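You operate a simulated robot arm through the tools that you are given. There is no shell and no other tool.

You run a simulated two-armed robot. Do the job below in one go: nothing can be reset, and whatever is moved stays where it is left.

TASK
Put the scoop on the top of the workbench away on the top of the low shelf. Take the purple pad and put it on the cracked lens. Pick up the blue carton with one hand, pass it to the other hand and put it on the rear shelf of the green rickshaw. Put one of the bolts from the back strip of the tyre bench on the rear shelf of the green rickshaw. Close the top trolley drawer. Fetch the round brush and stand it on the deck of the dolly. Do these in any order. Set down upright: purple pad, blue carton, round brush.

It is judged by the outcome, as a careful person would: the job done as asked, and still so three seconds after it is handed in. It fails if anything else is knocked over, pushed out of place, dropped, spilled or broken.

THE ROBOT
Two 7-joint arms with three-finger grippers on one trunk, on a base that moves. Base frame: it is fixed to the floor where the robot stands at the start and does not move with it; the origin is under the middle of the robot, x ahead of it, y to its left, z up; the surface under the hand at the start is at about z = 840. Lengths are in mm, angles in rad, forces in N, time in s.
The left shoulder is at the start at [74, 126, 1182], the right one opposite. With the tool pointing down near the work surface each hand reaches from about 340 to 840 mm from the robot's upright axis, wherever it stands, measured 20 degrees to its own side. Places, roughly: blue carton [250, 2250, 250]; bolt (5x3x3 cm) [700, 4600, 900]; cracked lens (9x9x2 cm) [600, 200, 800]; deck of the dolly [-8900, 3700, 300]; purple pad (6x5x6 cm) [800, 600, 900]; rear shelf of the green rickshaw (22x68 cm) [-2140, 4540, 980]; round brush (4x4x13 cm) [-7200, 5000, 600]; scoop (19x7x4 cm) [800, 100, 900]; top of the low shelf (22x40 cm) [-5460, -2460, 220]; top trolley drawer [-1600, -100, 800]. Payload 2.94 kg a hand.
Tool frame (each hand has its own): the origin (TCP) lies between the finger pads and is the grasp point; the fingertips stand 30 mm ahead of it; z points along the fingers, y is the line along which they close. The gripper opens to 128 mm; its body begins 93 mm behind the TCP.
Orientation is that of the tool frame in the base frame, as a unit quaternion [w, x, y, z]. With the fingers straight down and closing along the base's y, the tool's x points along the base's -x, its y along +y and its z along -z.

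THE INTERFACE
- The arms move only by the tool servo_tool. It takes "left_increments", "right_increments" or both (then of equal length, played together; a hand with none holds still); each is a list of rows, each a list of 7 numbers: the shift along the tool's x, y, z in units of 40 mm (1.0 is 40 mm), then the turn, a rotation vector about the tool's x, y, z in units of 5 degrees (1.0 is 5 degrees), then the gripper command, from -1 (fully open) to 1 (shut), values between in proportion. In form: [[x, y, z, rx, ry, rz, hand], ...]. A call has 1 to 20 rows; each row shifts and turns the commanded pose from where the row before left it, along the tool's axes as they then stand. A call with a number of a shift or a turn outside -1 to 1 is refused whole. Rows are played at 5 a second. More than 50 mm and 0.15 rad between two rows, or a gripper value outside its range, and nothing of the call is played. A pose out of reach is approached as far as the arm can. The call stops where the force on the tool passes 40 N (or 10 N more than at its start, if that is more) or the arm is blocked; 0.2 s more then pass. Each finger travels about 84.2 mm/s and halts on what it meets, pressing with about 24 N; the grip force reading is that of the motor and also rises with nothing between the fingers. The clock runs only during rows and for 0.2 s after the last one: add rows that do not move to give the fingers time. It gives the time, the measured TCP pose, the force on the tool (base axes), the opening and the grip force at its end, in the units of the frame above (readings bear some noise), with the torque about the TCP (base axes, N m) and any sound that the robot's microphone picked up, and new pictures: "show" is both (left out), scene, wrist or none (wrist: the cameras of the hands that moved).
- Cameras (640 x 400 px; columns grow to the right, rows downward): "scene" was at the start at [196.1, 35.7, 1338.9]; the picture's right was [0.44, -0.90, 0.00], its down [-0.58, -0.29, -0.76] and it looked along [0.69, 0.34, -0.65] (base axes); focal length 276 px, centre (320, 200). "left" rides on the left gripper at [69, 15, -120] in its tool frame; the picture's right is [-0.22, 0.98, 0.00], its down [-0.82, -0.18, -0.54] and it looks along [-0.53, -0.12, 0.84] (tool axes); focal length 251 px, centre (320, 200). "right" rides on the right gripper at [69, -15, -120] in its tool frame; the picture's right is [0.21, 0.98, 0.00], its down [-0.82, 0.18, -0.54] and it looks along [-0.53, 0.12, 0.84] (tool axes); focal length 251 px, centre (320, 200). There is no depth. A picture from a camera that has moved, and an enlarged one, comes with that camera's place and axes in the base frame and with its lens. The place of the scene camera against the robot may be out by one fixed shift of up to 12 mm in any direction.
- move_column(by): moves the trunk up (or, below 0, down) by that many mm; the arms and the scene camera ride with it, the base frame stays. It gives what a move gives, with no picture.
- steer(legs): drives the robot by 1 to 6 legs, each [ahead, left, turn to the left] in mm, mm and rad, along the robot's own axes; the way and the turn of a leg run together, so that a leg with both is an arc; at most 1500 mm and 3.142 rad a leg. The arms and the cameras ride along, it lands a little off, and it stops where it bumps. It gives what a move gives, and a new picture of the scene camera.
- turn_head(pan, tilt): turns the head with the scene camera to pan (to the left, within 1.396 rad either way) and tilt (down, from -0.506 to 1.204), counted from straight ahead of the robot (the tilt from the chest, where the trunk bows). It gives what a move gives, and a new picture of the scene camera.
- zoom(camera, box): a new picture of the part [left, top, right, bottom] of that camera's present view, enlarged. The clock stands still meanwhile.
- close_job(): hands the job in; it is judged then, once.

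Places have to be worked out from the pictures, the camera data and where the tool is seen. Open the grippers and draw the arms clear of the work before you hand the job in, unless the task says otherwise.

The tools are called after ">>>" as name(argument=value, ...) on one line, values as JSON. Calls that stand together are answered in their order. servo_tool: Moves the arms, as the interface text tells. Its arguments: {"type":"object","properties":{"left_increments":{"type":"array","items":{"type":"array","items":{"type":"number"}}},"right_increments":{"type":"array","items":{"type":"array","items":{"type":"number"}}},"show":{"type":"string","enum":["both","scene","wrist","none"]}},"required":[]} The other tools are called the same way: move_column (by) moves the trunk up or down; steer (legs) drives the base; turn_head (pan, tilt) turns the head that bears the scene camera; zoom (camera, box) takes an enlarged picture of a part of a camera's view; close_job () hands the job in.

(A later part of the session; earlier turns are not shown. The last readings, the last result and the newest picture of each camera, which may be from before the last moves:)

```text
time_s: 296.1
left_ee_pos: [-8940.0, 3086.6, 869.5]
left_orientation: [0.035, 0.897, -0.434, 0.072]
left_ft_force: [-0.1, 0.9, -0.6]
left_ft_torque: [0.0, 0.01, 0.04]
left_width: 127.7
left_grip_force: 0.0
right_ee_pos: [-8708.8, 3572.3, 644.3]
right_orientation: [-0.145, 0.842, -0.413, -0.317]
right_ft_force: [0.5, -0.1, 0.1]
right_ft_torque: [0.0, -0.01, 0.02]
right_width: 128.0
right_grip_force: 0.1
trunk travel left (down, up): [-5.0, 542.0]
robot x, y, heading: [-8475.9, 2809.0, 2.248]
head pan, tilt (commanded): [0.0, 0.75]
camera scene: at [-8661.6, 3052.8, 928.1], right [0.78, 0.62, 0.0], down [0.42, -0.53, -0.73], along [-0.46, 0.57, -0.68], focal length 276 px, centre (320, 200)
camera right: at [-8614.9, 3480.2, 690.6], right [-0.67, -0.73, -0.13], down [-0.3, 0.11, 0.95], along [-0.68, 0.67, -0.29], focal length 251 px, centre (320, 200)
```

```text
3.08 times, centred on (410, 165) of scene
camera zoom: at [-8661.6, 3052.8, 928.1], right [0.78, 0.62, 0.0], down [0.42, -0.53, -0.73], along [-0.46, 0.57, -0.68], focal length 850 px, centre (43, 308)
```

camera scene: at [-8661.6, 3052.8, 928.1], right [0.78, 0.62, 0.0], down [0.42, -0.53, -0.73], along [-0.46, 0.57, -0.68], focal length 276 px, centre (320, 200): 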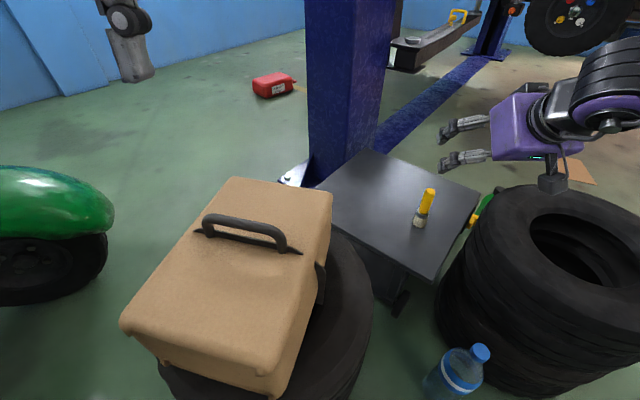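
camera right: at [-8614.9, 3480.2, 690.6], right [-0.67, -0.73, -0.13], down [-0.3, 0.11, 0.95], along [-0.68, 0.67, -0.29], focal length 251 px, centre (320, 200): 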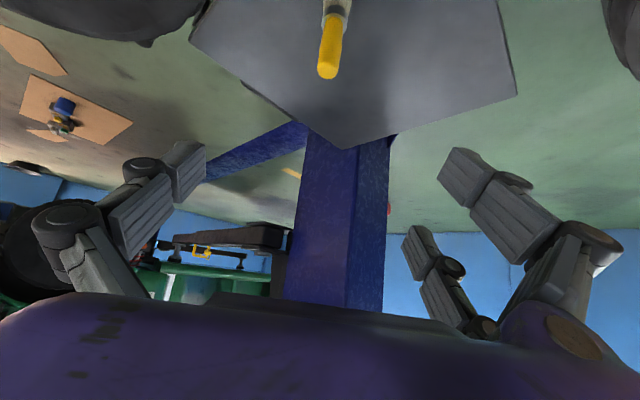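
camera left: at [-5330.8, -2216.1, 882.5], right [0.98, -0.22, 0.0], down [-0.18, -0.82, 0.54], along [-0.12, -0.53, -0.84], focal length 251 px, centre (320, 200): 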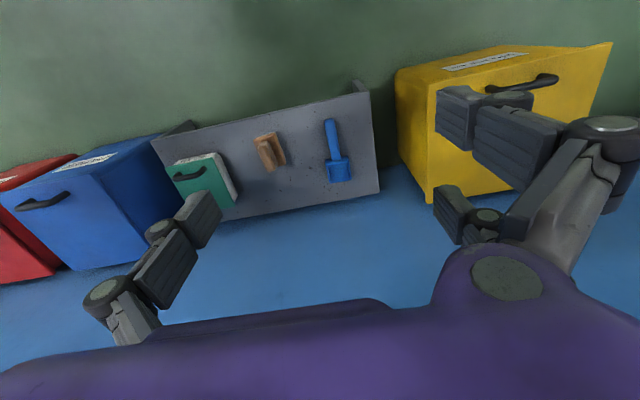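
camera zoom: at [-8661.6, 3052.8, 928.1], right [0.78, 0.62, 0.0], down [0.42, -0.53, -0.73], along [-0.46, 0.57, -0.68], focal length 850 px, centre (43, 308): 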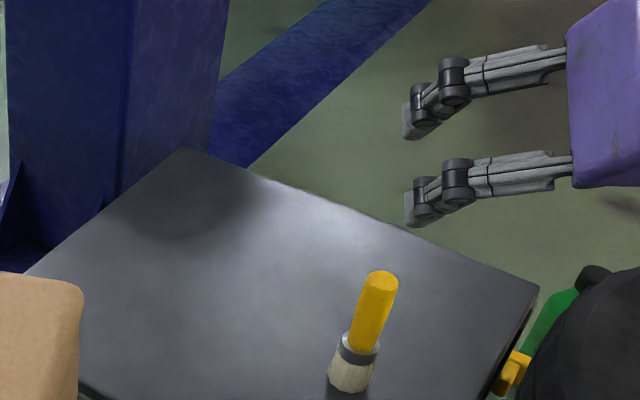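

The brush stands upright on the dolly's deck. I raise the trunk, retreat the way I came, and turn toward the far side of the hall for the carton, bolt and rickshaw.

>>> move_column(by=390)

>>> steer(legs=[[-320, -1110, 0], [0, 0, -2.24]])

>>> turn_head(pan=0.0, tilt=0.35)

```text
time_s: 299.8
left_ee_pos: [-8939.2, 3086.3, 1259.0]
left_orientation: [0.035, 0.897, -0.434, 0.074]
left_ft_force: [-0.5, 0.1, -0.2]
left_ft_torque: [-0.05, -0.02, 0.02]
left_width: 128.0
left_grip_force: 0.1
right_ee_pos: [-8708.9, 3573.6, 1033.2]
right_orientation: [-0.146, 0.841, -0.413, -0.317]
right_ft_force: [-0.6, -0.3, 0.2]
right_ft_torque: [0.02, -0.01, -0.02]
right_width: 127.9
right_grip_force: 0.0
trunk travel left (down, up): [-395.0, 152.0]
robot x, y, heading: [-8476.4, 2807.3, 2.242]
head pan, tilt (commanded): [0.0, 0.75]
```

```text
time_s: 315.1
left_ee_pos: [-6918.6, 3415.4, 1258.5]
left_orientation: [-0.081, 0.02, 0.996, 0.001]
left_ft_force: [0.3, 0.0, 0.1]
left_ft_torque: [0.01, 0.01, 0.03]
left_width: 128.0
left_grip_force: 0.0
right_ee_pos: [-6697.6, 2921.8, 1033.1]
right_orientation: [0.35, 0.023, 0.937, -0.001]
right_ft_force: [0.2, 0.1, 0.4]
right_ft_torque: [-0.01, 0.01, 0.0]
right_width: 128.0
right_grip_force: 0.1
trunk travel left (down, up): [-395.0, 152.0]
robot x, y, heading: [-7430.4, 3243.7, -0.034]
head pan, tilt (commanded): [0.0, 0.75]
camera scene: at [-7226.4, 3233.9, 1329.5], right [-0.04, -1.0, 0.0], down [-0.68, 0.02, -0.73], along [0.73, -0.03, -0.68], focal length 276 px, centre (320, 200)
```

scene: 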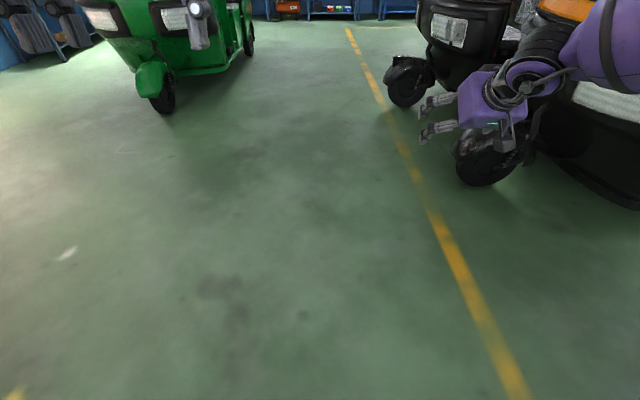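

```text
time_s: 315.9
left_ee_pos: [-6918.1, 3415.4, 1259.6]
left_orientation: [-0.081, 0.02, 0.996, 0.001]
left_ft_force: [-0.5, 0.8, 0.1]
left_ft_torque: [0.02, -0.03, -0.01]
left_width: 128.1
left_grip_force: 0.1
right_ee_pos: [-6698.1, 2922.5, 1034.1]
right_orientation: [0.35, 0.024, 0.937, -0.001]
right_ft_force: [-0.3, 0.0, -0.4]
right_ft_torque: [0.0, 0.01, 0.01]
right_width: 127.9
right_grip_force: 0.0
trunk travel left (down, up): [-395.0, 152.0]
robot x, y, heading: [-7428.9, 3241.1, -0.036]
head pan, tilt (commanded): [0.0, 0.351]
camera scene: at [-7216.2, 3233.5, 1365.0], right [-0.04, -1.0, 0.0], down [-0.34, 0.01, -0.94], along [0.94, -0.03, -0.34], focal length 276 px, centre (320, 200)
```

scene: 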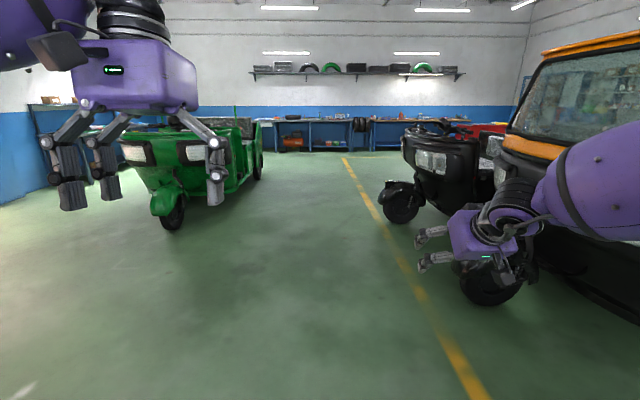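

The lane toward +x is clear at y ≈ 3200 (green rickshaw on the left, black ones on the right). I drive along it in stages.

>>> servo_tool(right_increments=[[0, 0, 0, 0, 1, 0, -1], [0, 0, 0, 0, 1, 0, -1], [0, 0, 0, 0, 1, 0, -1], [0, 0, 0, 0, 1, 0, -1], [0, 0, 0, 0, 1, 0, -1], [0, 0, 0, 0, 1, 0, -1], [0, 0, 0, 0, 1, 0, -1], [0, 0, 0, 0, 1, 0, -1], [0.5, 0, -1, 0, 0.1, 0, -1], [0.8, 0, -0.6, 0, 0, 0, -1], [1, 0, 0, 0, 0, 0, -1], [1, 0, 0, 0, 0, 0, -1], [1, 0, 0, 0, 0, 0, -1], [1, 0, 0, 0, 0, 0, -1]], left_increments=[[0, 0, 0, 0, -1, 0, -1], [0, 0, 0, 0, -0.8, 0, -1], [0, 0, 0.5, 0, 0, 0, -1], [0, 0, 0.5, 0, 0, 0, -1], [0, 0, 0.5, 0, 0, 0, -1], [0, 0, 0, 0, 0, 0, -1], [0, 0, 0, 0, 0, 0, -1], [0, 0, 0, 0, 0, 0, -1], [0, 0, 0, 0, 0, 0, -1], [0, 0, 0, 0, 0, 0, -1], [0, 0, 0, 0, 0, 0, -1], [0, 0, 0, 0, 0, 0, -1], [0, 0, 0, 0, 0, 0, -1], [0, 0, 0, 0, 0, 0, -1]], show="none")

>>> steer(legs=[[1500, 0, 0.036], [1500, 0, 0], [1400, 0, 0]])

>>> turn_head(pan=0.6, tilt=0.3)

```text
time_s: 318.9
left_ee_pos: [-6919.9, 3414.6, 1201.4]
left_orientation: [-0.003, 0.02, 1.0, -0.001]
left_ft_force: [-0.5, -0.2, 0.5]
left_ft_torque: [0.02, -0.03, 0.03]
left_width: 127.9
left_grip_force: 0.1
right_ee_pos: [-6948.0, 2913.9, 1072.3]
right_orientation: [0.053, 0.023, 0.998, 0.007]
right_ft_force: [-0.8, 0.2, 0.3]
right_ft_torque: [0.04, -0.04, 0.0]
right_width: 128.0
right_grip_force: 0.0
right hand out of reach, approached as far as the arm can: row 6, 7, 8
trunk travel left (down, up): [-395.0, 152.0]
robot x, y, heading: [-7429.3, 3241.3, -0.038]
head pan, tilt (commanded): [0.0, 0.351]
```

```text
time_s: 340.0
left_ee_pos: [-2507.3, 3308.1, 1201.0]
left_orientation: [-0.003, 0.014, 1.0, -0.001]
left_ft_force: [-0.6, -0.4, -0.4]
left_ft_torque: [0.0, 0.01, 0.05]
left_width: 128.0
left_grip_force: 0.1
right_ee_pos: [-2528.1, 2805.9, 1071.8]
right_orientation: [0.053, 0.017, 0.998, 0.007]
right_ft_force: [0.3, 0.5, 0.8]
right_ft_torque: [-0.02, -0.02, 0.0]
right_width: 127.8
right_grip_force: 0.0
trunk travel left (down, up): [-395.0, 152.0]
robot x, y, heading: [-3016.0, 3129.5, -0.026]
head pan, tilt (commanded): [0.0, 0.351]
camera scene: at [-2802.3, 3121.9, 1365.1], right [-0.02, -1.0, 0.0], down [-0.34, 0.01, -0.94], along [0.94, -0.02, -0.34], focal length 276 px, centre (320, 200)
```

scene: 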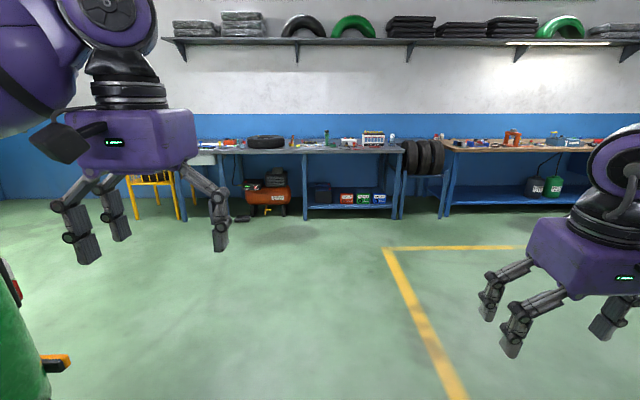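

```text
time_s: 341.0
left_ee_pos: [-2507.5, 3308.2, 1199.4]
left_orientation: [-0.002, 0.014, 1.0, -0.001]
left_ft_force: [0.0, 0.3, -0.5]
left_ft_torque: [-0.02, 0.0, 0.01]
left_width: 128.0
left_grip_force: 0.1
right_ee_pos: [-2525.9, 2805.5, 1070.8]
right_orientation: [0.053, 0.017, 0.998, 0.007]
right_ft_force: [0.7, -0.7, 0.1]
right_ft_torque: [-0.03, -0.03, 0.0]
right_width: 127.9
right_grip_force: 0.0
trunk travel left (down, up): [-395.0, 152.0]
robot x, y, heading: [-3018.5, 3127.1, -0.023]
head pan, tilt (commanded): [0.6, 0.3]
camera scene: at [-2817.0, 3175.0, 1369.8], right [0.54, -0.84, 0.0], down [-0.25, -0.16, -0.96], along [0.8, 0.52, -0.3], focal length 276 px, centre (320, 200)
```

scene: 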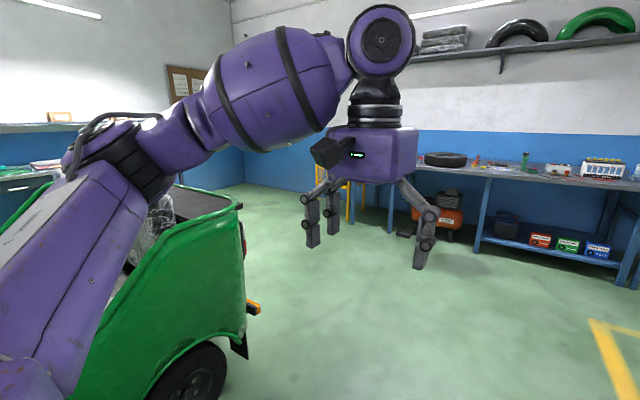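

The tyre bench is ahead: on its lower shelf stand a red, a green and a blue carton (blue near [300, 2300, 250]). I drive closer to look at it.

>>> steer(legs=[[1200, -380, 0.023], [1000, -370, 0]])

>>> turn_head(pan=0.0, tilt=0.55)

>>> zoom(camera="scene", box=[200, 80, 440, 280])

```text
time_s: 352.4
left_ee_pos: [-339.2, 2517.1, 1199.8]
left_orientation: [-0.003, 0.005, 1.0, -0.001]
left_ft_force: [0.0, -0.2, -0.4]
left_ft_torque: [0.01, -0.01, -0.03]
left_width: 128.0
left_grip_force: 0.1
right_ee_pos: [-350.7, 2017.6, 1070.3]
right_orientation: [0.053, 0.006, 0.999, 0.008]
right_ft_force: [-0.2, 0.7, -0.3]
right_ft_torque: [0.02, -0.01, 0.0]
right_width: 127.7
right_grip_force: 0.1
trunk travel left (down, up): [-395.0, 152.0]
robot x, y, heading: [-850.0, 2328.4, -0.004]
head pan, tilt (commanded): [0.6, 0.3]
camera scene: at [-647.6, 2379.7, 1369.8], right [0.56, -0.83, 0.0], down [-0.24, -0.17, -0.96], along [0.79, 0.53, -0.3], focal length 276 px, centre (320, 200)
```

scene: 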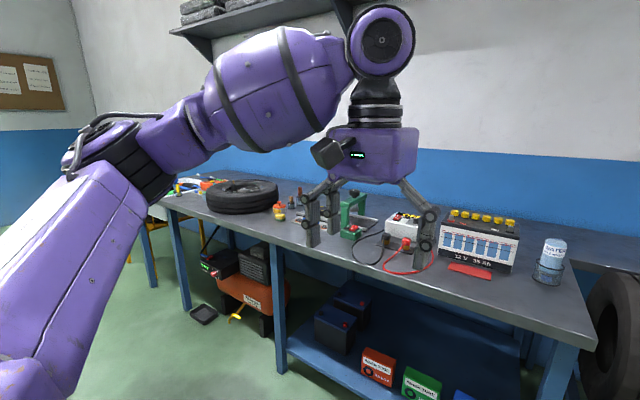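

```text
time_s: 353.4
left_ee_pos: [-339.3, 2517.8, 1201.9]
left_orientation: [-0.002, 0.005, 1.0, -0.002]
left_ft_force: [-1.0, -0.9, -0.7]
left_ft_torque: [-0.01, -0.02, 0.0]
left_width: 127.9
left_grip_force: 0.0
right_ee_pos: [-351.2, 2015.8, 1071.6]
right_orientation: [0.053, 0.007, 0.999, 0.007]
right_ft_force: [0.2, -0.3, -0.2]
right_ft_torque: [0.0, 0.02, 0.0]
right_width: 127.9
right_grip_force: 0.0
trunk travel left (down, up): [-395.0, 152.0]
robot x, y, heading: [-844.5, 2329.6, -0.008]
head pan, tilt (commanded): [0.0, 0.55]
camera scene: at [-635.2, 2326.9, 1346.9], right [-0.01, -1.0, 0.0], down [-0.52, 0.0, -0.85], along [0.85, 0.0, -0.52], focal length 276 px, centre (320, 200)
```

scene: 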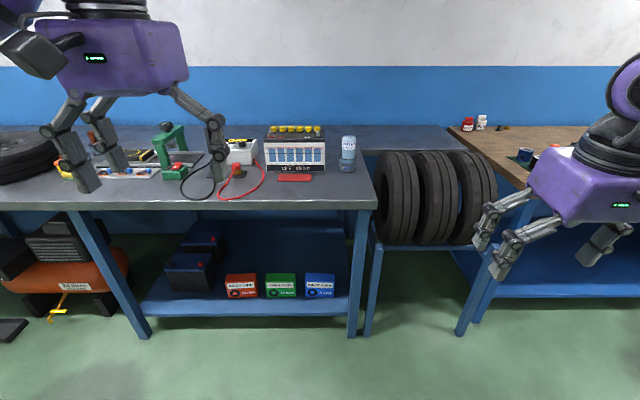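

```text
2.00 times, centred on (320, 180) of scene
camera zoom: at [-635.2, 2326.9, 1346.9], right [-0.01, -1.0, 0.0], down [-0.52, 0.0, -0.85], along [0.85, 0.0, -0.52], focal length 552 px, centre (320, 240)
```

zoom: 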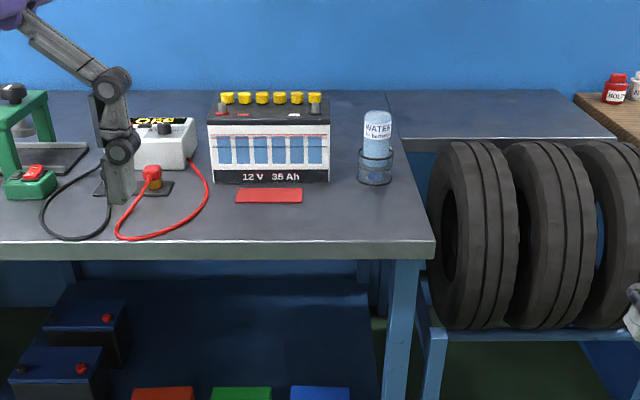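

The blue carton stands on the lower shelf, set back from the bench's front edge. I zoom in to measure it.

>>> zoom(camera="scene", box=[200, 240, 380, 340])

>>> zoom(camera="right", box=[0, 0, 640, 400])

```text
3.56 times, centred on (290, 290) of scene
camera zoom: at [-635.2, 2326.9, 1346.9], right [-0.01, -1.0, 0.0], down [-0.52, 0.0, -0.85], along [0.85, 0.0, -0.52], focal length 982 px, centre (427, -120)
```

zoom: 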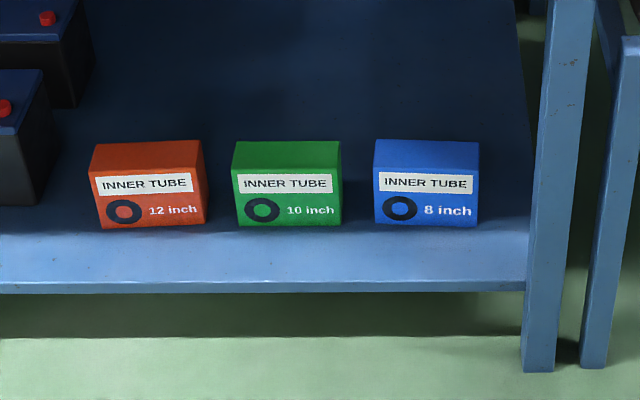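

```text
1.00 times, centred on (320, 200) of right (not enlarged: the box is as wide or as high as the picture)
camera zoom: at [-433.2, 2001.4, 1183.5], right [-0.2, 0.98, -0.01], down [0.76, 0.16, 0.63], along [0.62, 0.12, -0.78], focal length 251 px, centre (320, 200)
```

zoom: 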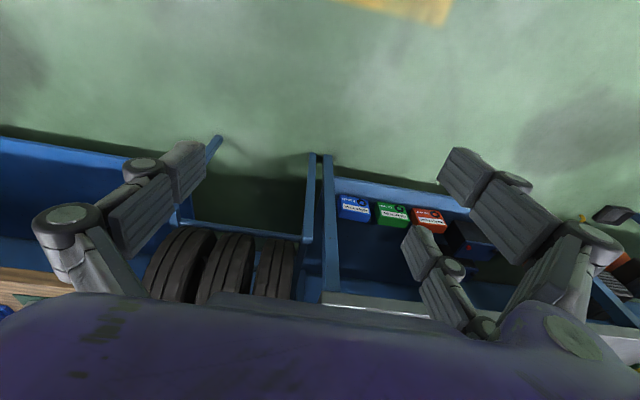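

The carton is about 145 × 52 × 115 mm at [335, 2322, 185–300], so it must be gripped across its 52 mm depth from above. For the hand-over I plan to receive it with the right hand pointing left; I test that right-hand orientation in free air first.

>>> servo_tool(right_increments=[[0, 0, 0, 0, 1, 0, -1], [0, 0, 0, 0, 0.2, 1, -1], [0, 0, 0, 0, 0, 1, -1], [0, 0, 0, 0, 0, 1, -1], [0, 0, 0, 0, 0, 1, -1], [0, 0, 0, 0, 0, 1, -1], [0, 0, 0, 0, 0, 1, -1], [0, 0, 0, 0, 0, 1, -1], [0, 0, 0, 0, 0, 1, -1], [0, 0, 0, 0, 0, 1, -1], [0, 0, 0, 0, 0, 1, -1], [0, 0, 0, 0, 0, 1, -1], [0, 0, 0, 0, 0, 1, -1], [0, 0, 0, 0, 0, 1, -1], [0, 0, 0, 0, 0, 1, -1], [0, 0, 0, 0, 0, 1, -1], [0, 0, 0, 0, 0, 1, -1], [0, 0, 0, 0, 0, 1, -1], [0, 0, 0, 0, 0, 1, -1]], show="none")

>>> servo_tool(right_increments=[[0, 0, 0, 0, 1, 0, -1], [0, 0, 0, 0, 1, 0, -1], [0, 0, 0, 0, 1, 0, -1], [0, 0, 0, 0, 1, 0, -1], [0, 0, 0, 0, 1, 0, -1], [0, 0, 0, 0, 1, 0, -1], [0, 0, 0, 0, 1, 0, -1], [0, 0, 0, 0, 1, 0, -1], [0, 0, 0, 0, 1, 0, -1], [0, 0, 0, 0, 1, 0, -1], [0, 0, 0, 0, 1, 0, -1], [0, 0, 0, 0, 1, 0, -1], [0, 0, 0, 0, 1, 0, -1], [0, 0, 0, 0, 1, 0, -1], [0, 0, 0, 0, 1, 0, -1], [0, 0, 0, 0, 1, 0, -1], [0, 0, 0, 0, 1, 0, -1], [0, 0, 0, 0, 1, 0, -1]], show="scene")

```text
time_s: 357.4
left_ee_pos: [-340.8, 2517.8, 1200.5]
left_orientation: [-0.003, 0.005, 1.0, -0.001]
left_ft_force: [0.2, 0.0, -0.3]
left_ft_torque: [0.02, -0.02, 0.0]
left_width: 128.0
left_grip_force: 0.0
right_ee_pos: [-352.2, 2015.9, 1071.7]
right_orientation: [-0.005, 0.713, 0.701, 0.006]
right_ft_force: [-1.2, -0.6, -0.1]
right_ft_torque: [0.0, -0.05, 0.0]
right_width: 128.1
right_grip_force: 0.1
trunk travel left (down, up): [-395.0, 152.0]
robot x, y, heading: [-847.8, 2329.4, -0.006]
head pan, tilt (commanded): [0.0, 0.55]
```

```text
time_s: 361.2
left_ee_pos: [-339.1, 2517.4, 1200.4]
left_orientation: [-0.003, 0.006, 1.0, -0.001]
left_ft_force: [-0.3, -0.8, 0.5]
left_ft_torque: [0.0, 0.01, 0.01]
left_width: 128.0
left_grip_force: 0.0
right_ee_pos: [-350.7, 2016.2, 1071.6]
right_orientation: [-0.501, 0.498, 0.493, 0.508]
right_ft_force: [0.7, 0.4, -0.1]
right_ft_torque: [0.02, -0.02, -0.04]
right_width: 127.8
right_grip_force: 0.0
trunk travel left (down, up): [-395.0, 152.0]
robot x, y, heading: [-847.3, 2328.4, -0.01]
head pan, tilt (commanded): [0.0, 0.55]
camera scene: at [-634.9, 2326.7, 1346.8], right [-0.01, -1.0, 0.0], down [-0.52, 0.0, -0.85], along [0.85, -0.01, -0.52], focal length 276 px, centre (320, 200)
```

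scene: 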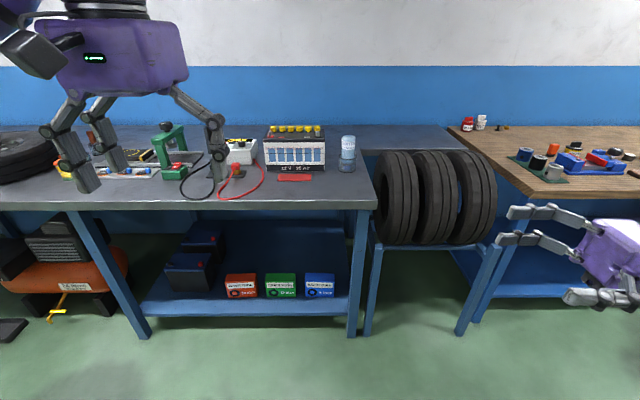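

The right hand can point left with its camera on top. I test whether it can also reach the middle in front of the robot in that attitude.

>>> servo_tool(right_increments=[[0, 0, 1, 0, 0, 0, -1], [0, 0, 1, 0, 0, 0, -1], [0, 0, 1, 0, 0, 0, -1], [0, 0, 1, 0, 0, 0, -1], [0, 0, 1, 0, 0, 0, -1], [0, 0, 0, 0, 0, 0, -1]], show="scene")

```text
time_s: 362.6
left_ee_pos: [-339.7, 2517.8, 1201.4]
left_orientation: [-0.003, 0.005, 1.0, -0.001]
left_ft_force: [-1.2, 0.0, 1.8]
left_ft_torque: [-0.01, 0.01, -0.05]
left_width: 128.0
left_grip_force: 0.1
right_ee_pos: [-349.2, 2213.4, 1075.1]
right_orientation: [-0.5, 0.499, 0.492, 0.509]
right_ft_force: [0.0, 0.1, -0.2]
right_ft_torque: [-0.01, 0.0, 0.01]
right_width: 127.7
right_grip_force: 0.1
trunk travel left (down, up): [-395.0, 152.0]
robot x, y, heading: [-850.2, 2327.5, -0.01]
head pan, tilt (commanded): [0.0, 0.55]
camera scene: at [-635.4, 2326.2, 1346.9], right [-0.01, -1.0, 0.0], down [-0.52, 0.0, -0.85], along [0.85, -0.01, -0.52], focal length 276 px, centre (320, 200)
```

scene: 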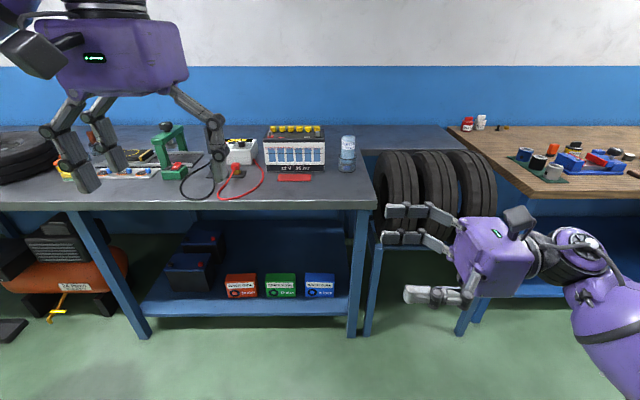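

The middle is reachable. Now I retract the right hand to the right, back and up, so it stays clear while the left hand picks the carton.

>>> servo_tool(right_increments=[[0, 0, -1, 0, 0, 0, -1], [0, 0, -1, 0, 0, 0, -1], [0, 0, -1, 0, 0, 0, -1], [0, 0, -1, 0, 0, 0, -1], [0, 0, -1, 0, 0, 0, -1], [1, 0, 0, 0, 0, 0, -1], [1, 0, 0, 0, 0, 0, -1], [1, 0, 0, 0, 0, 0, -1], [1, 0, 0, 0, 0, 0, -1], [1, -0.3, 0, 0, 0, 0, -1], [1, -0.3, 0, 0, 0, 0, -1], [0, -1, 0, 0, 0, 0, -1], [0, -1, 0, 0, 0, 0, -1], [0, -1, 0, 0, 0, 0, -1]], show="scene")

```text
time_s: 365.6
left_ee_pos: [-341.1, 2517.5, 1199.9]
left_orientation: [-0.002, 0.005, 1.0, -0.001]
left_ft_force: [0.2, -0.5, 1.2]
left_ft_torque: [-0.01, -0.04, 0.03]
left_width: 127.9
left_grip_force: 0.1
right_ee_pos: [-497.4, 2013.8, 1309.7]
right_orientation: [-0.5, 0.499, 0.493, 0.508]
right_ft_force: [-1.1, 0.3, 0.4]
right_ft_torque: [-0.03, 0.02, -0.04]
right_width: 127.8
right_grip_force: 0.1
trunk travel left (down, up): [-395.0, 152.0]
robot x, y, heading: [-845.9, 2329.3, -0.008]
head pan, tilt (commanded): [0.0, 0.55]
camera scene: at [-636.2, 2326.8, 1347.0], right [-0.01, -1.0, 0.0], down [-0.52, 0.0, -0.85], along [0.85, -0.01, -0.52], focal length 276 px, centre (320, 200)
```

scene: 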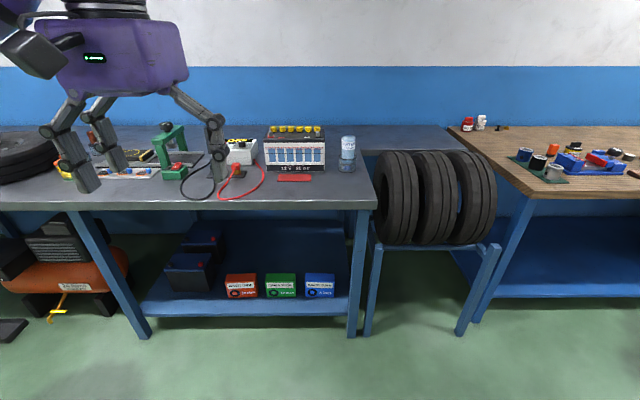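

Now I lower the trunk here in free space, turn the left hand to close front-to-back, and lower it to carton height before driving it in under the bench.

>>> move_column(by=-395)

>>> servo_tool(left_increments=[[0, 0, 0, 0, 0, 1, -1], [0, 0, 0, 0, 0, 1, -1], [0, 0, 0, 0, 0, 1, -1], [0, 0, 0, 0, 0, 1, -1], [0, 0, 0, 0, 0, 1, -1], [0, 0, 0, 0, 0, 1, -1], [0, 0, 0, 0, 0, 1, -1], [0, 0, 0, 0, 0, 1, -1], [0, 0, 0, 0, 0, 1, -1], [0, 0, 0, 0, 0, 1, -1], [0, 0, 0, 0, 0, 1, -1], [0, 0, 0, 0, 0, 1, -1], [0, 0, 0, 0, 0, 1, -1], [0, 0, 0, 0, 0, 1, -1], [0, 0, 0, 0, 0, 1, -1], [0, 0, 0, 0, 0, 1, -1], [0, 0, 0, 0, 0, 1, -1], [0, 0, 0, 0, 0, 0.9, -1]], show="none")

>>> servo_tool(left_increments=[[0, 0, 1, 0, 0, 0, -1], [0, 0, 1, 0, 0, 0, -1], [0, 0, 1, 0, 0, 0, -1], [0, 0, 1, 0, 0, 0, -1], [0, 0, 1, 0, 0, 0, -1], [0, 0, 1, 0, 0, 0, -1], [0, 0, 1, 0, 0, 0, -1], [0, 0, 1, 0, 0, 0, -1], [0, 0, 1, 0, 0, 0, -1], [0, 0, 1, 0, 0, 0, -1], [0, 0, 0.6, 0, 0, 0, -1], [0, 0, 0, 0, 0, 0, -1]], show="both")

```text
time_s: 369.4
left_ee_pos: [-339.4, 2518.4, 806.5]
left_orientation: [-0.003, 0.006, 1.0, -0.001]
left_ft_force: [0.2, 0.1, -0.2]
left_ft_torque: [0.02, 0.01, 0.03]
left_width: 127.7
left_grip_force: 0.0
right_ee_pos: [-496.3, 2014.6, 916.3]
right_orientation: [-0.5, 0.499, 0.493, 0.508]
right_ft_force: [0.0, -0.1, 0.2]
right_ft_torque: [0.0, 0.0, 0.01]
right_width: 128.2
right_grip_force: 0.1
trunk travel left (down, up): [0.0, 547.0]
robot x, y, heading: [-845.1, 2330.3, -0.004]
head pan, tilt (commanded): [0.0, 0.55]
```

```text
time_s: 373.2
left_ee_pos: [-340.9, 2518.8, 805.0]
left_orientation: [-0.002, 0.708, 0.706, -0.002]
left_ft_force: [0.1, -0.5, -0.3]
left_ft_torque: [-0.03, 0.02, 0.05]
left_width: 128.0
left_grip_force: 0.0
right_ee_pos: [-495.0, 2014.0, 916.9]
right_orientation: [-0.5, 0.499, 0.493, 0.507]
right_ft_force: [0.6, -0.3, 0.0]
right_ft_torque: [0.0, 0.03, 0.02]
right_width: 127.9
right_grip_force: 0.1
trunk travel left (down, up): [0.0, 547.0]
robot x, y, heading: [-848.7, 2330.3, -0.006]
head pan, tilt (commanded): [0.0, 0.55]
```

```text
time_s: 375.8
left_ee_pos: [-342.4, 2516.9, 382.4]
left_orientation: [-0.001, 0.708, 0.706, -0.003]
left_ft_force: [0.5, -0.6, 0.5]
left_ft_torque: [0.01, 0.03, -0.01]
left_width: 127.8
left_grip_force: 0.1
right_ee_pos: [-495.1, 2014.0, 915.6]
right_orientation: [-0.501, 0.499, 0.493, 0.508]
right_ft_force: [-0.4, -0.2, 0.9]
right_ft_torque: [0.01, -0.03, -0.01]
right_width: 127.9
right_grip_force: 0.1
trunk travel left (down, up): [0.0, 547.0]
robot x, y, heading: [-845.2, 2329.3, -0.003]
head pan, tilt (commanded): [0.0, 0.55]
camera scene: at [-515.9, 2326.1, 942.9], right [-0.01, -1.0, 0.0], down [-0.52, 0.0, -0.85], along [0.85, -0.01, -0.52], focal length 276 px, centre (320, 200)
camera left: at [-326.1, 2586.4, 503.0], right [0.98, -0.22, 0.0], down [-0.18, -0.82, 0.54], along [-0.12, -0.53, -0.84], focal length 251 px, centre (320, 200)
```

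scene: 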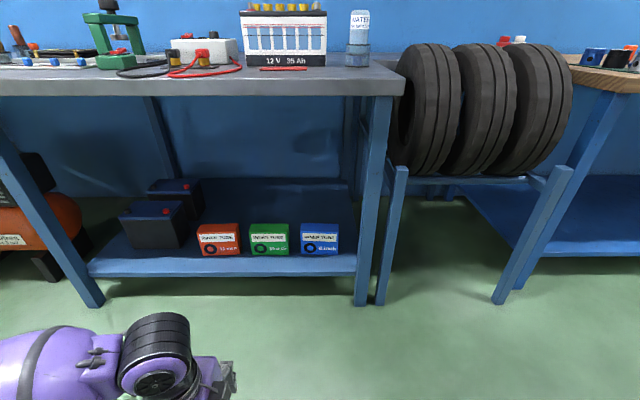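
left: 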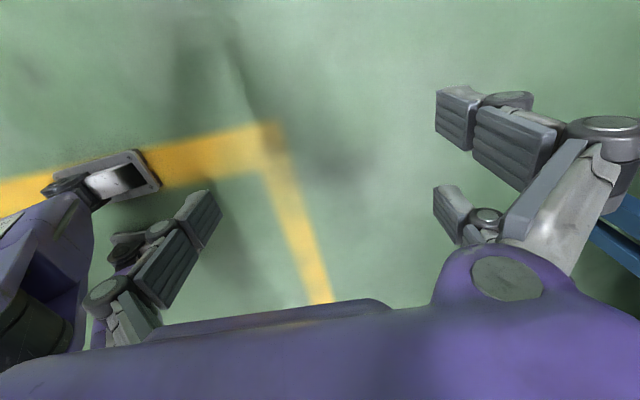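

The left hand is at carton height. I zoom in from this lower viewpoint to measure the carton and bench clearances again.

>>> zoom(camera="scene", box=[230, 190, 410, 310])

```text
3.33 times, centred on (320, 250) of scene
camera zoom: at [-515.9, 2326.1, 942.9], right [-0.01, -1.0, 0.0], down [-0.52, 0.0, -0.85], along [0.85, -0.01, -0.52], focal length 920 px, centre (320, 33)
```

zoom: 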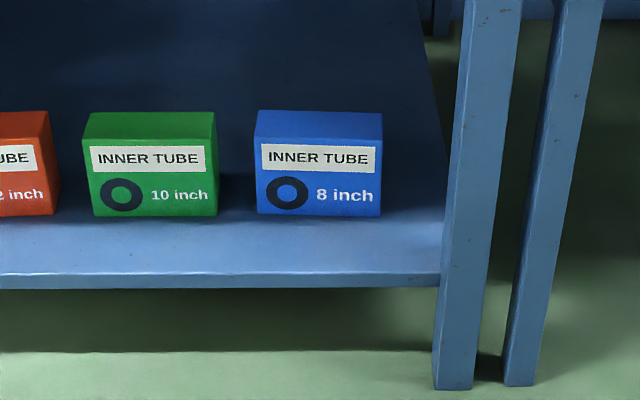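

I adjust the left hand (forward 100 mm, right 60 mm) and look at the left arm's shape before driving it under the bench.

>>> servo_tool(left_increments=[[-0.75, 0.8, 0, 0, 0, 0, -1], [-0.75, 0.8, 0, 0, 0, 0, -1], [0, 0.9, 0, 0, 0, 0, -1], [0, 0, 0, 0, 0, 0, -1]], show="none")

>>> turn_head(pan=0.9, tilt=0.9)

```text
time_s: 376.8
left_ee_pos: [-242.2, 2454.8, 380.7]
left_orientation: [0.0, 0.708, 0.706, -0.002]
left_ft_force: [-0.5, 0.4, 0.3]
left_ft_torque: [0.02, -0.01, 0.02]
left_width: 127.9
left_grip_force: 0.1
right_ee_pos: [-495.8, 2014.5, 916.0]
right_orientation: [-0.5, 0.499, 0.493, 0.508]
right_ft_force: [0.3, -0.3, 0.0]
right_ft_torque: [0.03, 0.04, 0.02]
right_width: 128.2
right_grip_force: 0.1
trunk travel left (down, up): [0.0, 547.0]
robot x, y, heading: [-847.4, 2330.7, -0.009]
head pan, tilt (commanded): [0.0, 0.55]
```

```text
time_s: 378.0
left_ee_pos: [-242.0, 2456.1, 380.1]
left_orientation: [-0.002, 0.708, 0.707, -0.003]
left_ft_force: [0.1, -0.5, -0.2]
left_ft_torque: [0.01, -0.01, 0.0]
left_width: 128.2
left_grip_force: 0.1
right_ee_pos: [-496.5, 2014.1, 916.3]
right_orientation: [-0.5, 0.499, 0.493, 0.508]
right_ft_force: [-0.4, -0.2, -0.3]
right_ft_torque: [-0.01, -0.02, 0.01]
right_width: 128.0
right_grip_force: 0.0
trunk travel left (down, up): [0.0, 547.0]
robot x, y, heading: [-845.4, 2331.0, -0.007]
head pan, tilt (commanded): [0.901, 0.901]
camera scene: at [-524.9, 2355.7, 932.0], right [0.34, -0.94, 0.0], down [-0.59, -0.21, -0.78], along [0.73, 0.26, -0.62], focal length 276 px, centre (320, 200)
```

scene: 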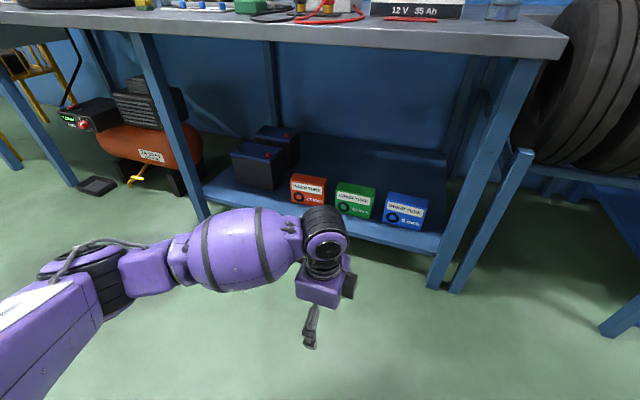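

The left arm lies low (elbow and forearm at z ≈ 550–590), well below the bench underside (≈ 810). I drive in, aiming for the hand to stop just in front of the carton.

>>> steer(legs=[[420, -107, 0.007]])

>>> zoom(camera="left", box=[0, 0, 640, 400])

```text
time_s: 380.6
left_ee_pos: [174.1, 2352.1, 380.6]
left_orientation: [-0.001, 0.706, 0.709, -0.002]
left_ft_force: [0.4, -0.4, -0.5]
left_ft_torque: [0.01, 0.02, 0.0]
left_width: 127.9
left_grip_force: 0.2
right_ee_pos: [-76.0, 1908.7, 916.7]
right_orientation: [-0.501, 0.498, 0.495, 0.506]
right_ft_force: [-0.7, 0.3, -0.1]
right_ft_torque: [0.03, 0.03, 0.0]
right_width: 127.9
right_grip_force: 0.1
trunk travel left (down, up): [0.0, 547.0]
robot x, y, heading: [-428.7, 2228.3, -0.001]
head pan, tilt (commanded): [0.901, 0.901]
camera scene: at [-108.4, 2248.4, 929.4], right [0.33, -0.94, 0.0], down [-0.61, -0.21, -0.76], along [0.72, 0.25, -0.65], focal length 276 px, centre (320, 200)
```

scene: 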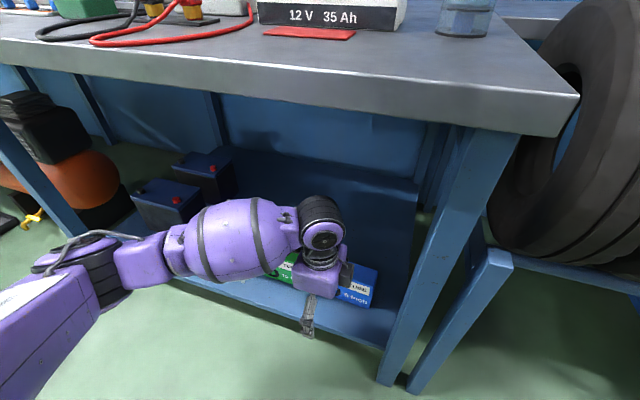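

```text
1.00 times, centred on (320, 200) of left (not enlarged: the box is as wide or as high as the picture)
camera zoom: at [189.4, 2421.1, 500.4], right [0.98, -0.21, -0.01], down [-0.17, -0.82, 0.54], along [-0.12, -0.53, -0.84], focal length 251 px, centre (320, 200)
```

zoom: 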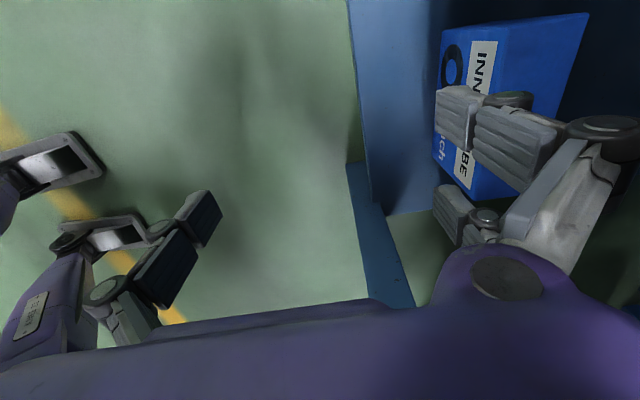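

The wrist view fixes the carton at x 307–360, y 2254–2400, top ≈ 296. I drive 110 mm further and then centre the hand above its left half.

>>> steer(legs=[[110, 0, 0]])

>>> servo_tool(left_increments=[[0.06, 0.6, 0, 0, 0, 0, -1], [0.06, 0.6, 0, 0, 0, 0, -1], [0, 0, 0, 0, 0, 0, -1]], show="both")

```text
time_s: 381.8
left_ee_pos: [284.9, 2352.4, 380.6]
left_orientation: [-0.001, 0.705, 0.709, -0.003]
left_ft_force: [-0.6, -0.9, -0.3]
left_ft_torque: [0.06, 0.01, 0.0]
left_width: 127.8
left_grip_force: 0.0
right_ee_pos: [33.9, 1910.4, 916.2]
right_orientation: [-0.502, 0.497, 0.495, 0.506]
right_ft_force: [0.1, -1.0, -0.2]
right_ft_torque: [-0.01, -0.02, 0.01]
right_width: 128.2
right_grip_force: 0.1
trunk travel left (down, up): [0.0, 547.0]
robot x, y, heading: [-321.7, 2220.2, 0.003]
head pan, tilt (commanded): [0.901, 0.901]
camera scene: at [1.4, 2248.3, 928.0], right [0.32, -0.95, 0.0], down [-0.62, -0.21, -0.75], along [0.71, 0.24, -0.66], focal length 276 px, centre (320, 200)
```

scene: 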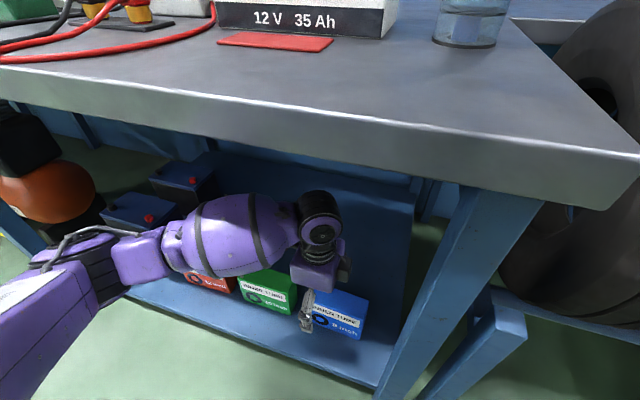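

```text
time_s: 382.6
left_ee_pos: [331.8, 2358.8, 381.1]
left_orientation: [-0.001, 0.705, 0.709, -0.002]
left_ft_force: [-0.8, 0.6, 0.3]
left_ft_torque: [0.05, -0.01, -0.05]
left_width: 128.2
left_grip_force: 0.1
right_ee_pos: [33.2, 1909.4, 915.6]
right_orientation: [-0.502, 0.497, 0.495, 0.506]
right_ft_force: [0.5, -0.5, 0.5]
right_ft_torque: [-0.02, 0.0, -0.01]
right_width: 128.0
right_grip_force: 0.1
trunk travel left (down, up): [0.0, 547.0]
robot x, y, heading: [-321.6, 2222.8, 0.003]
head pan, tilt (commanded): [0.901, 0.901]
camera scene: at [-2.3, 2246.8, 921.2], right [0.32, -0.95, 0.0], down [-0.68, -0.23, -0.69], along [0.66, 0.22, -0.72], focal length 276 px, centre (320, 200)
camera left: at [346.3, 2427.1, 501.2], right [0.98, -0.21, 0.0], down [-0.17, -0.82, 0.54], along [-0.12, -0.53, -0.84], focal length 251 px, centre (320, 200)
```

scene: 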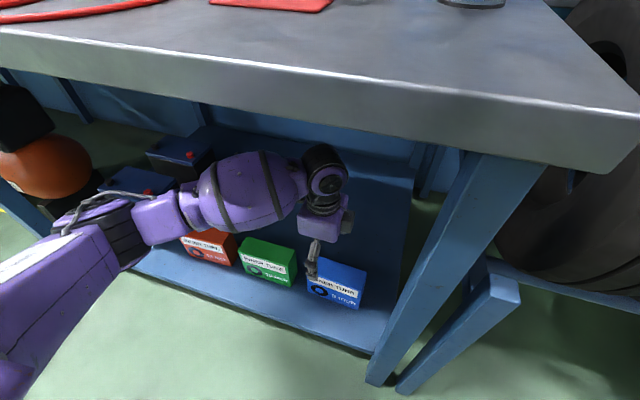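
left: 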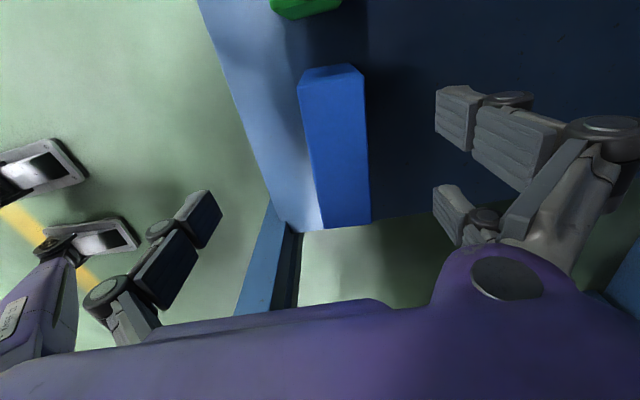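

I zoom the left camera on the carton's top to get its outline and yaw accurately.

>>> zoom(camera="left", box=[260, 40, 420, 250])

```text
1.90 times, centred on (340, 145) of left
camera zoom: at [346.3, 2427.1, 501.2], right [0.98, -0.21, 0.0], down [-0.17, -0.82, 0.54], along [-0.12, -0.53, -0.84], focal length 479 px, centre (282, 305)
```

zoom: 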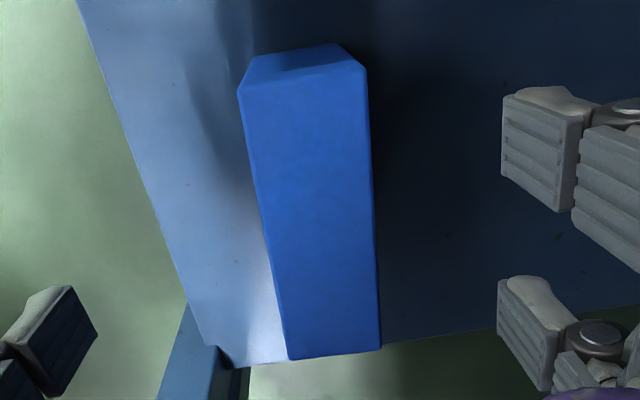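

The carton's top measures about 50 × 139 mm centred at [341, 2329]. I shift 9 mm forward and descend to z ≈ 283, then close.

>>> servo_tool(left_increments=[[0, 0.23, 0.5, 0, 0, 0, -1], [0, 0, 0.7, 0, 0, 0, -1], [0, 0, 0.7, 0, 0, 0, -1], [0, 0, 0.55, 0, 0, 0, -1], [0, 0, 0, 0, 0, 0, -1]], show="wrist")

```text
time_s: 383.8
left_ee_pos: [341.7, 2357.7, 282.1]
left_orientation: [0.0, 0.704, 0.71, -0.002]
left_ft_force: [0.8, 0.1, 1.1]
left_ft_torque: [-0.02, 0.0, 0.0]
left_width: 128.1
left_grip_force: 0.0
right_ee_pos: [34.3, 1910.2, 915.9]
right_orientation: [-0.502, 0.498, 0.495, 0.506]
right_ft_force: [-0.2, 0.0, -0.5]
right_ft_torque: [-0.01, -0.03, 0.04]
right_width: 128.1
right_grip_force: 0.0
trunk travel left (down, up): [0.0, 547.0]
robot x, y, heading: [-321.2, 2225.7, 0.004]
head pan, tilt (commanded): [0.901, 0.901]
camera left: at [355.7, 2427.7, 402.0], right [0.98, -0.21, 0.0], down [-0.17, -0.82, 0.54], along [-0.12, -0.53, -0.84], focal length 251 px, centre (320, 200)
```

left: 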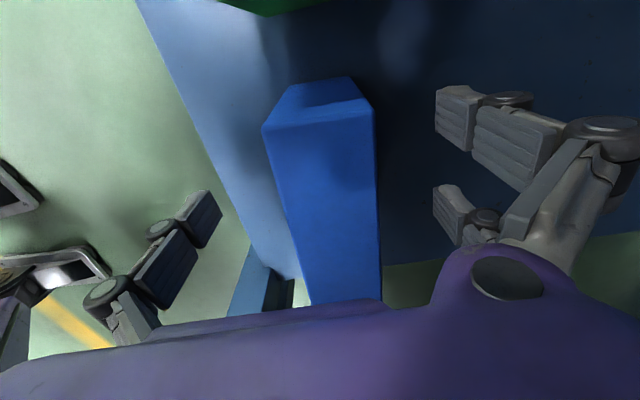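

The carton sits well between the fingers. I close the left gripper.

>>> servo_tool(left_increments=[[0, 0, 0, 0, 0, 0, 0], [0, 0, 0, 0, 0, 0, 0.2], [0, 0, 0, 0, 0, 0, 1], [0, 0, 0, 0, 0, 0, 1], [0, 0, 0, 0, 0, 0, 1], [0, 0, 0, 0, 0, 0, 1]], show="wrist")

```text
time_s: 385.2
left_ee_pos: [339.9, 2358.1, 281.9]
left_orientation: [-0.001, 0.705, 0.71, -0.002]
left_ft_force: [-0.7, 0.2, 3.3]
left_ft_torque: [-0.09, 0.09, -0.26]
left_width: 54.7
left_grip_force: 24.0
right_ee_pos: [33.7, 1908.8, 918.2]
right_orientation: [-0.502, 0.497, 0.495, 0.506]
right_ft_force: [-0.3, -0.2, -0.6]
right_ft_torque: [-0.01, 0.02, 0.0]
right_width: 127.9
right_grip_force: 0.1
trunk travel left (down, up): [0.0, 547.0]
robot x, y, heading: [-322.1, 2223.4, 0.0]
head pan, tilt (commanded): [0.901, 0.901]
camera left: at [355.8, 2427.8, 402.8], right [0.98, -0.21, 0.0], down [-0.17, -0.82, 0.54], along [-0.12, -0.53, -0.84], focal length 251 px, centre (320, 200)
```

left: 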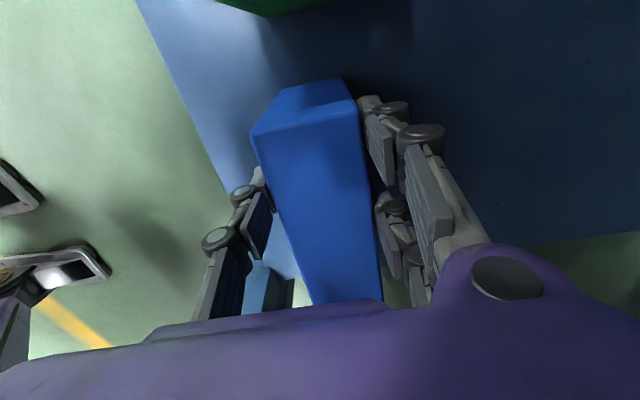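

The carton is gripped (24 N). I lift it 15 mm slowly and check how it hangs.

>>> servo_tool(left_increments=[[0, 0, -0.1, 0, 0, 0, 1], [0, 0, -0.13, 0, 0, 0, 1], [0, 0, -0.15, 0, 0, 0, 1], [0, 0, 0, 0, 0, 0, 1]], show="both")

```text
time_s: 386.2
left_ee_pos: [340.9, 2358.3, 296.2]
left_orientation: [-0.001, 0.705, 0.709, -0.003]
left_ft_force: [-0.7, -0.2, -2.7]
left_ft_torque: [0.15, 0.03, 0.02]
left_width: 54.6
left_grip_force: 24.0
right_ee_pos: [34.3, 1910.0, 916.2]
right_orientation: [-0.502, 0.497, 0.495, 0.506]
right_ft_force: [0.0, 0.4, -0.1]
right_ft_torque: [-0.02, -0.03, 0.01]
right_width: 128.1
right_grip_force: 0.1
trunk travel left (down, up): [0.0, 547.0]
robot x, y, heading: [-316.7, 2222.8, -0.002]
head pan, tilt (commanded): [0.901, 0.901]
camera scene: at [-2.5, 2241.2, 917.6], right [0.26, -0.97, 0.0], down [-0.72, -0.19, -0.66], along [0.64, 0.17, -0.75], focal length 276 px, centre (320, 200)
camera left: at [355.9, 2428.2, 417.5], right [0.98, -0.21, -0.01], down [-0.17, -0.82, 0.54], along [-0.12, -0.53, -0.84], focal length 251 px, centre (320, 200)
```

scene: 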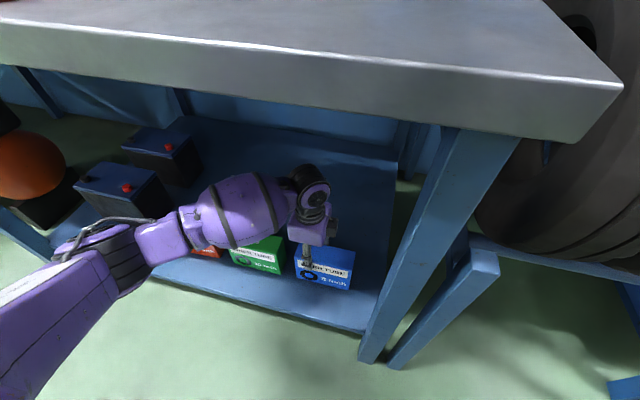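
left: 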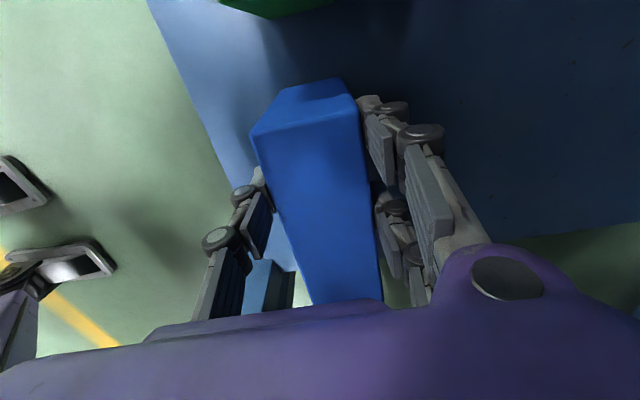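

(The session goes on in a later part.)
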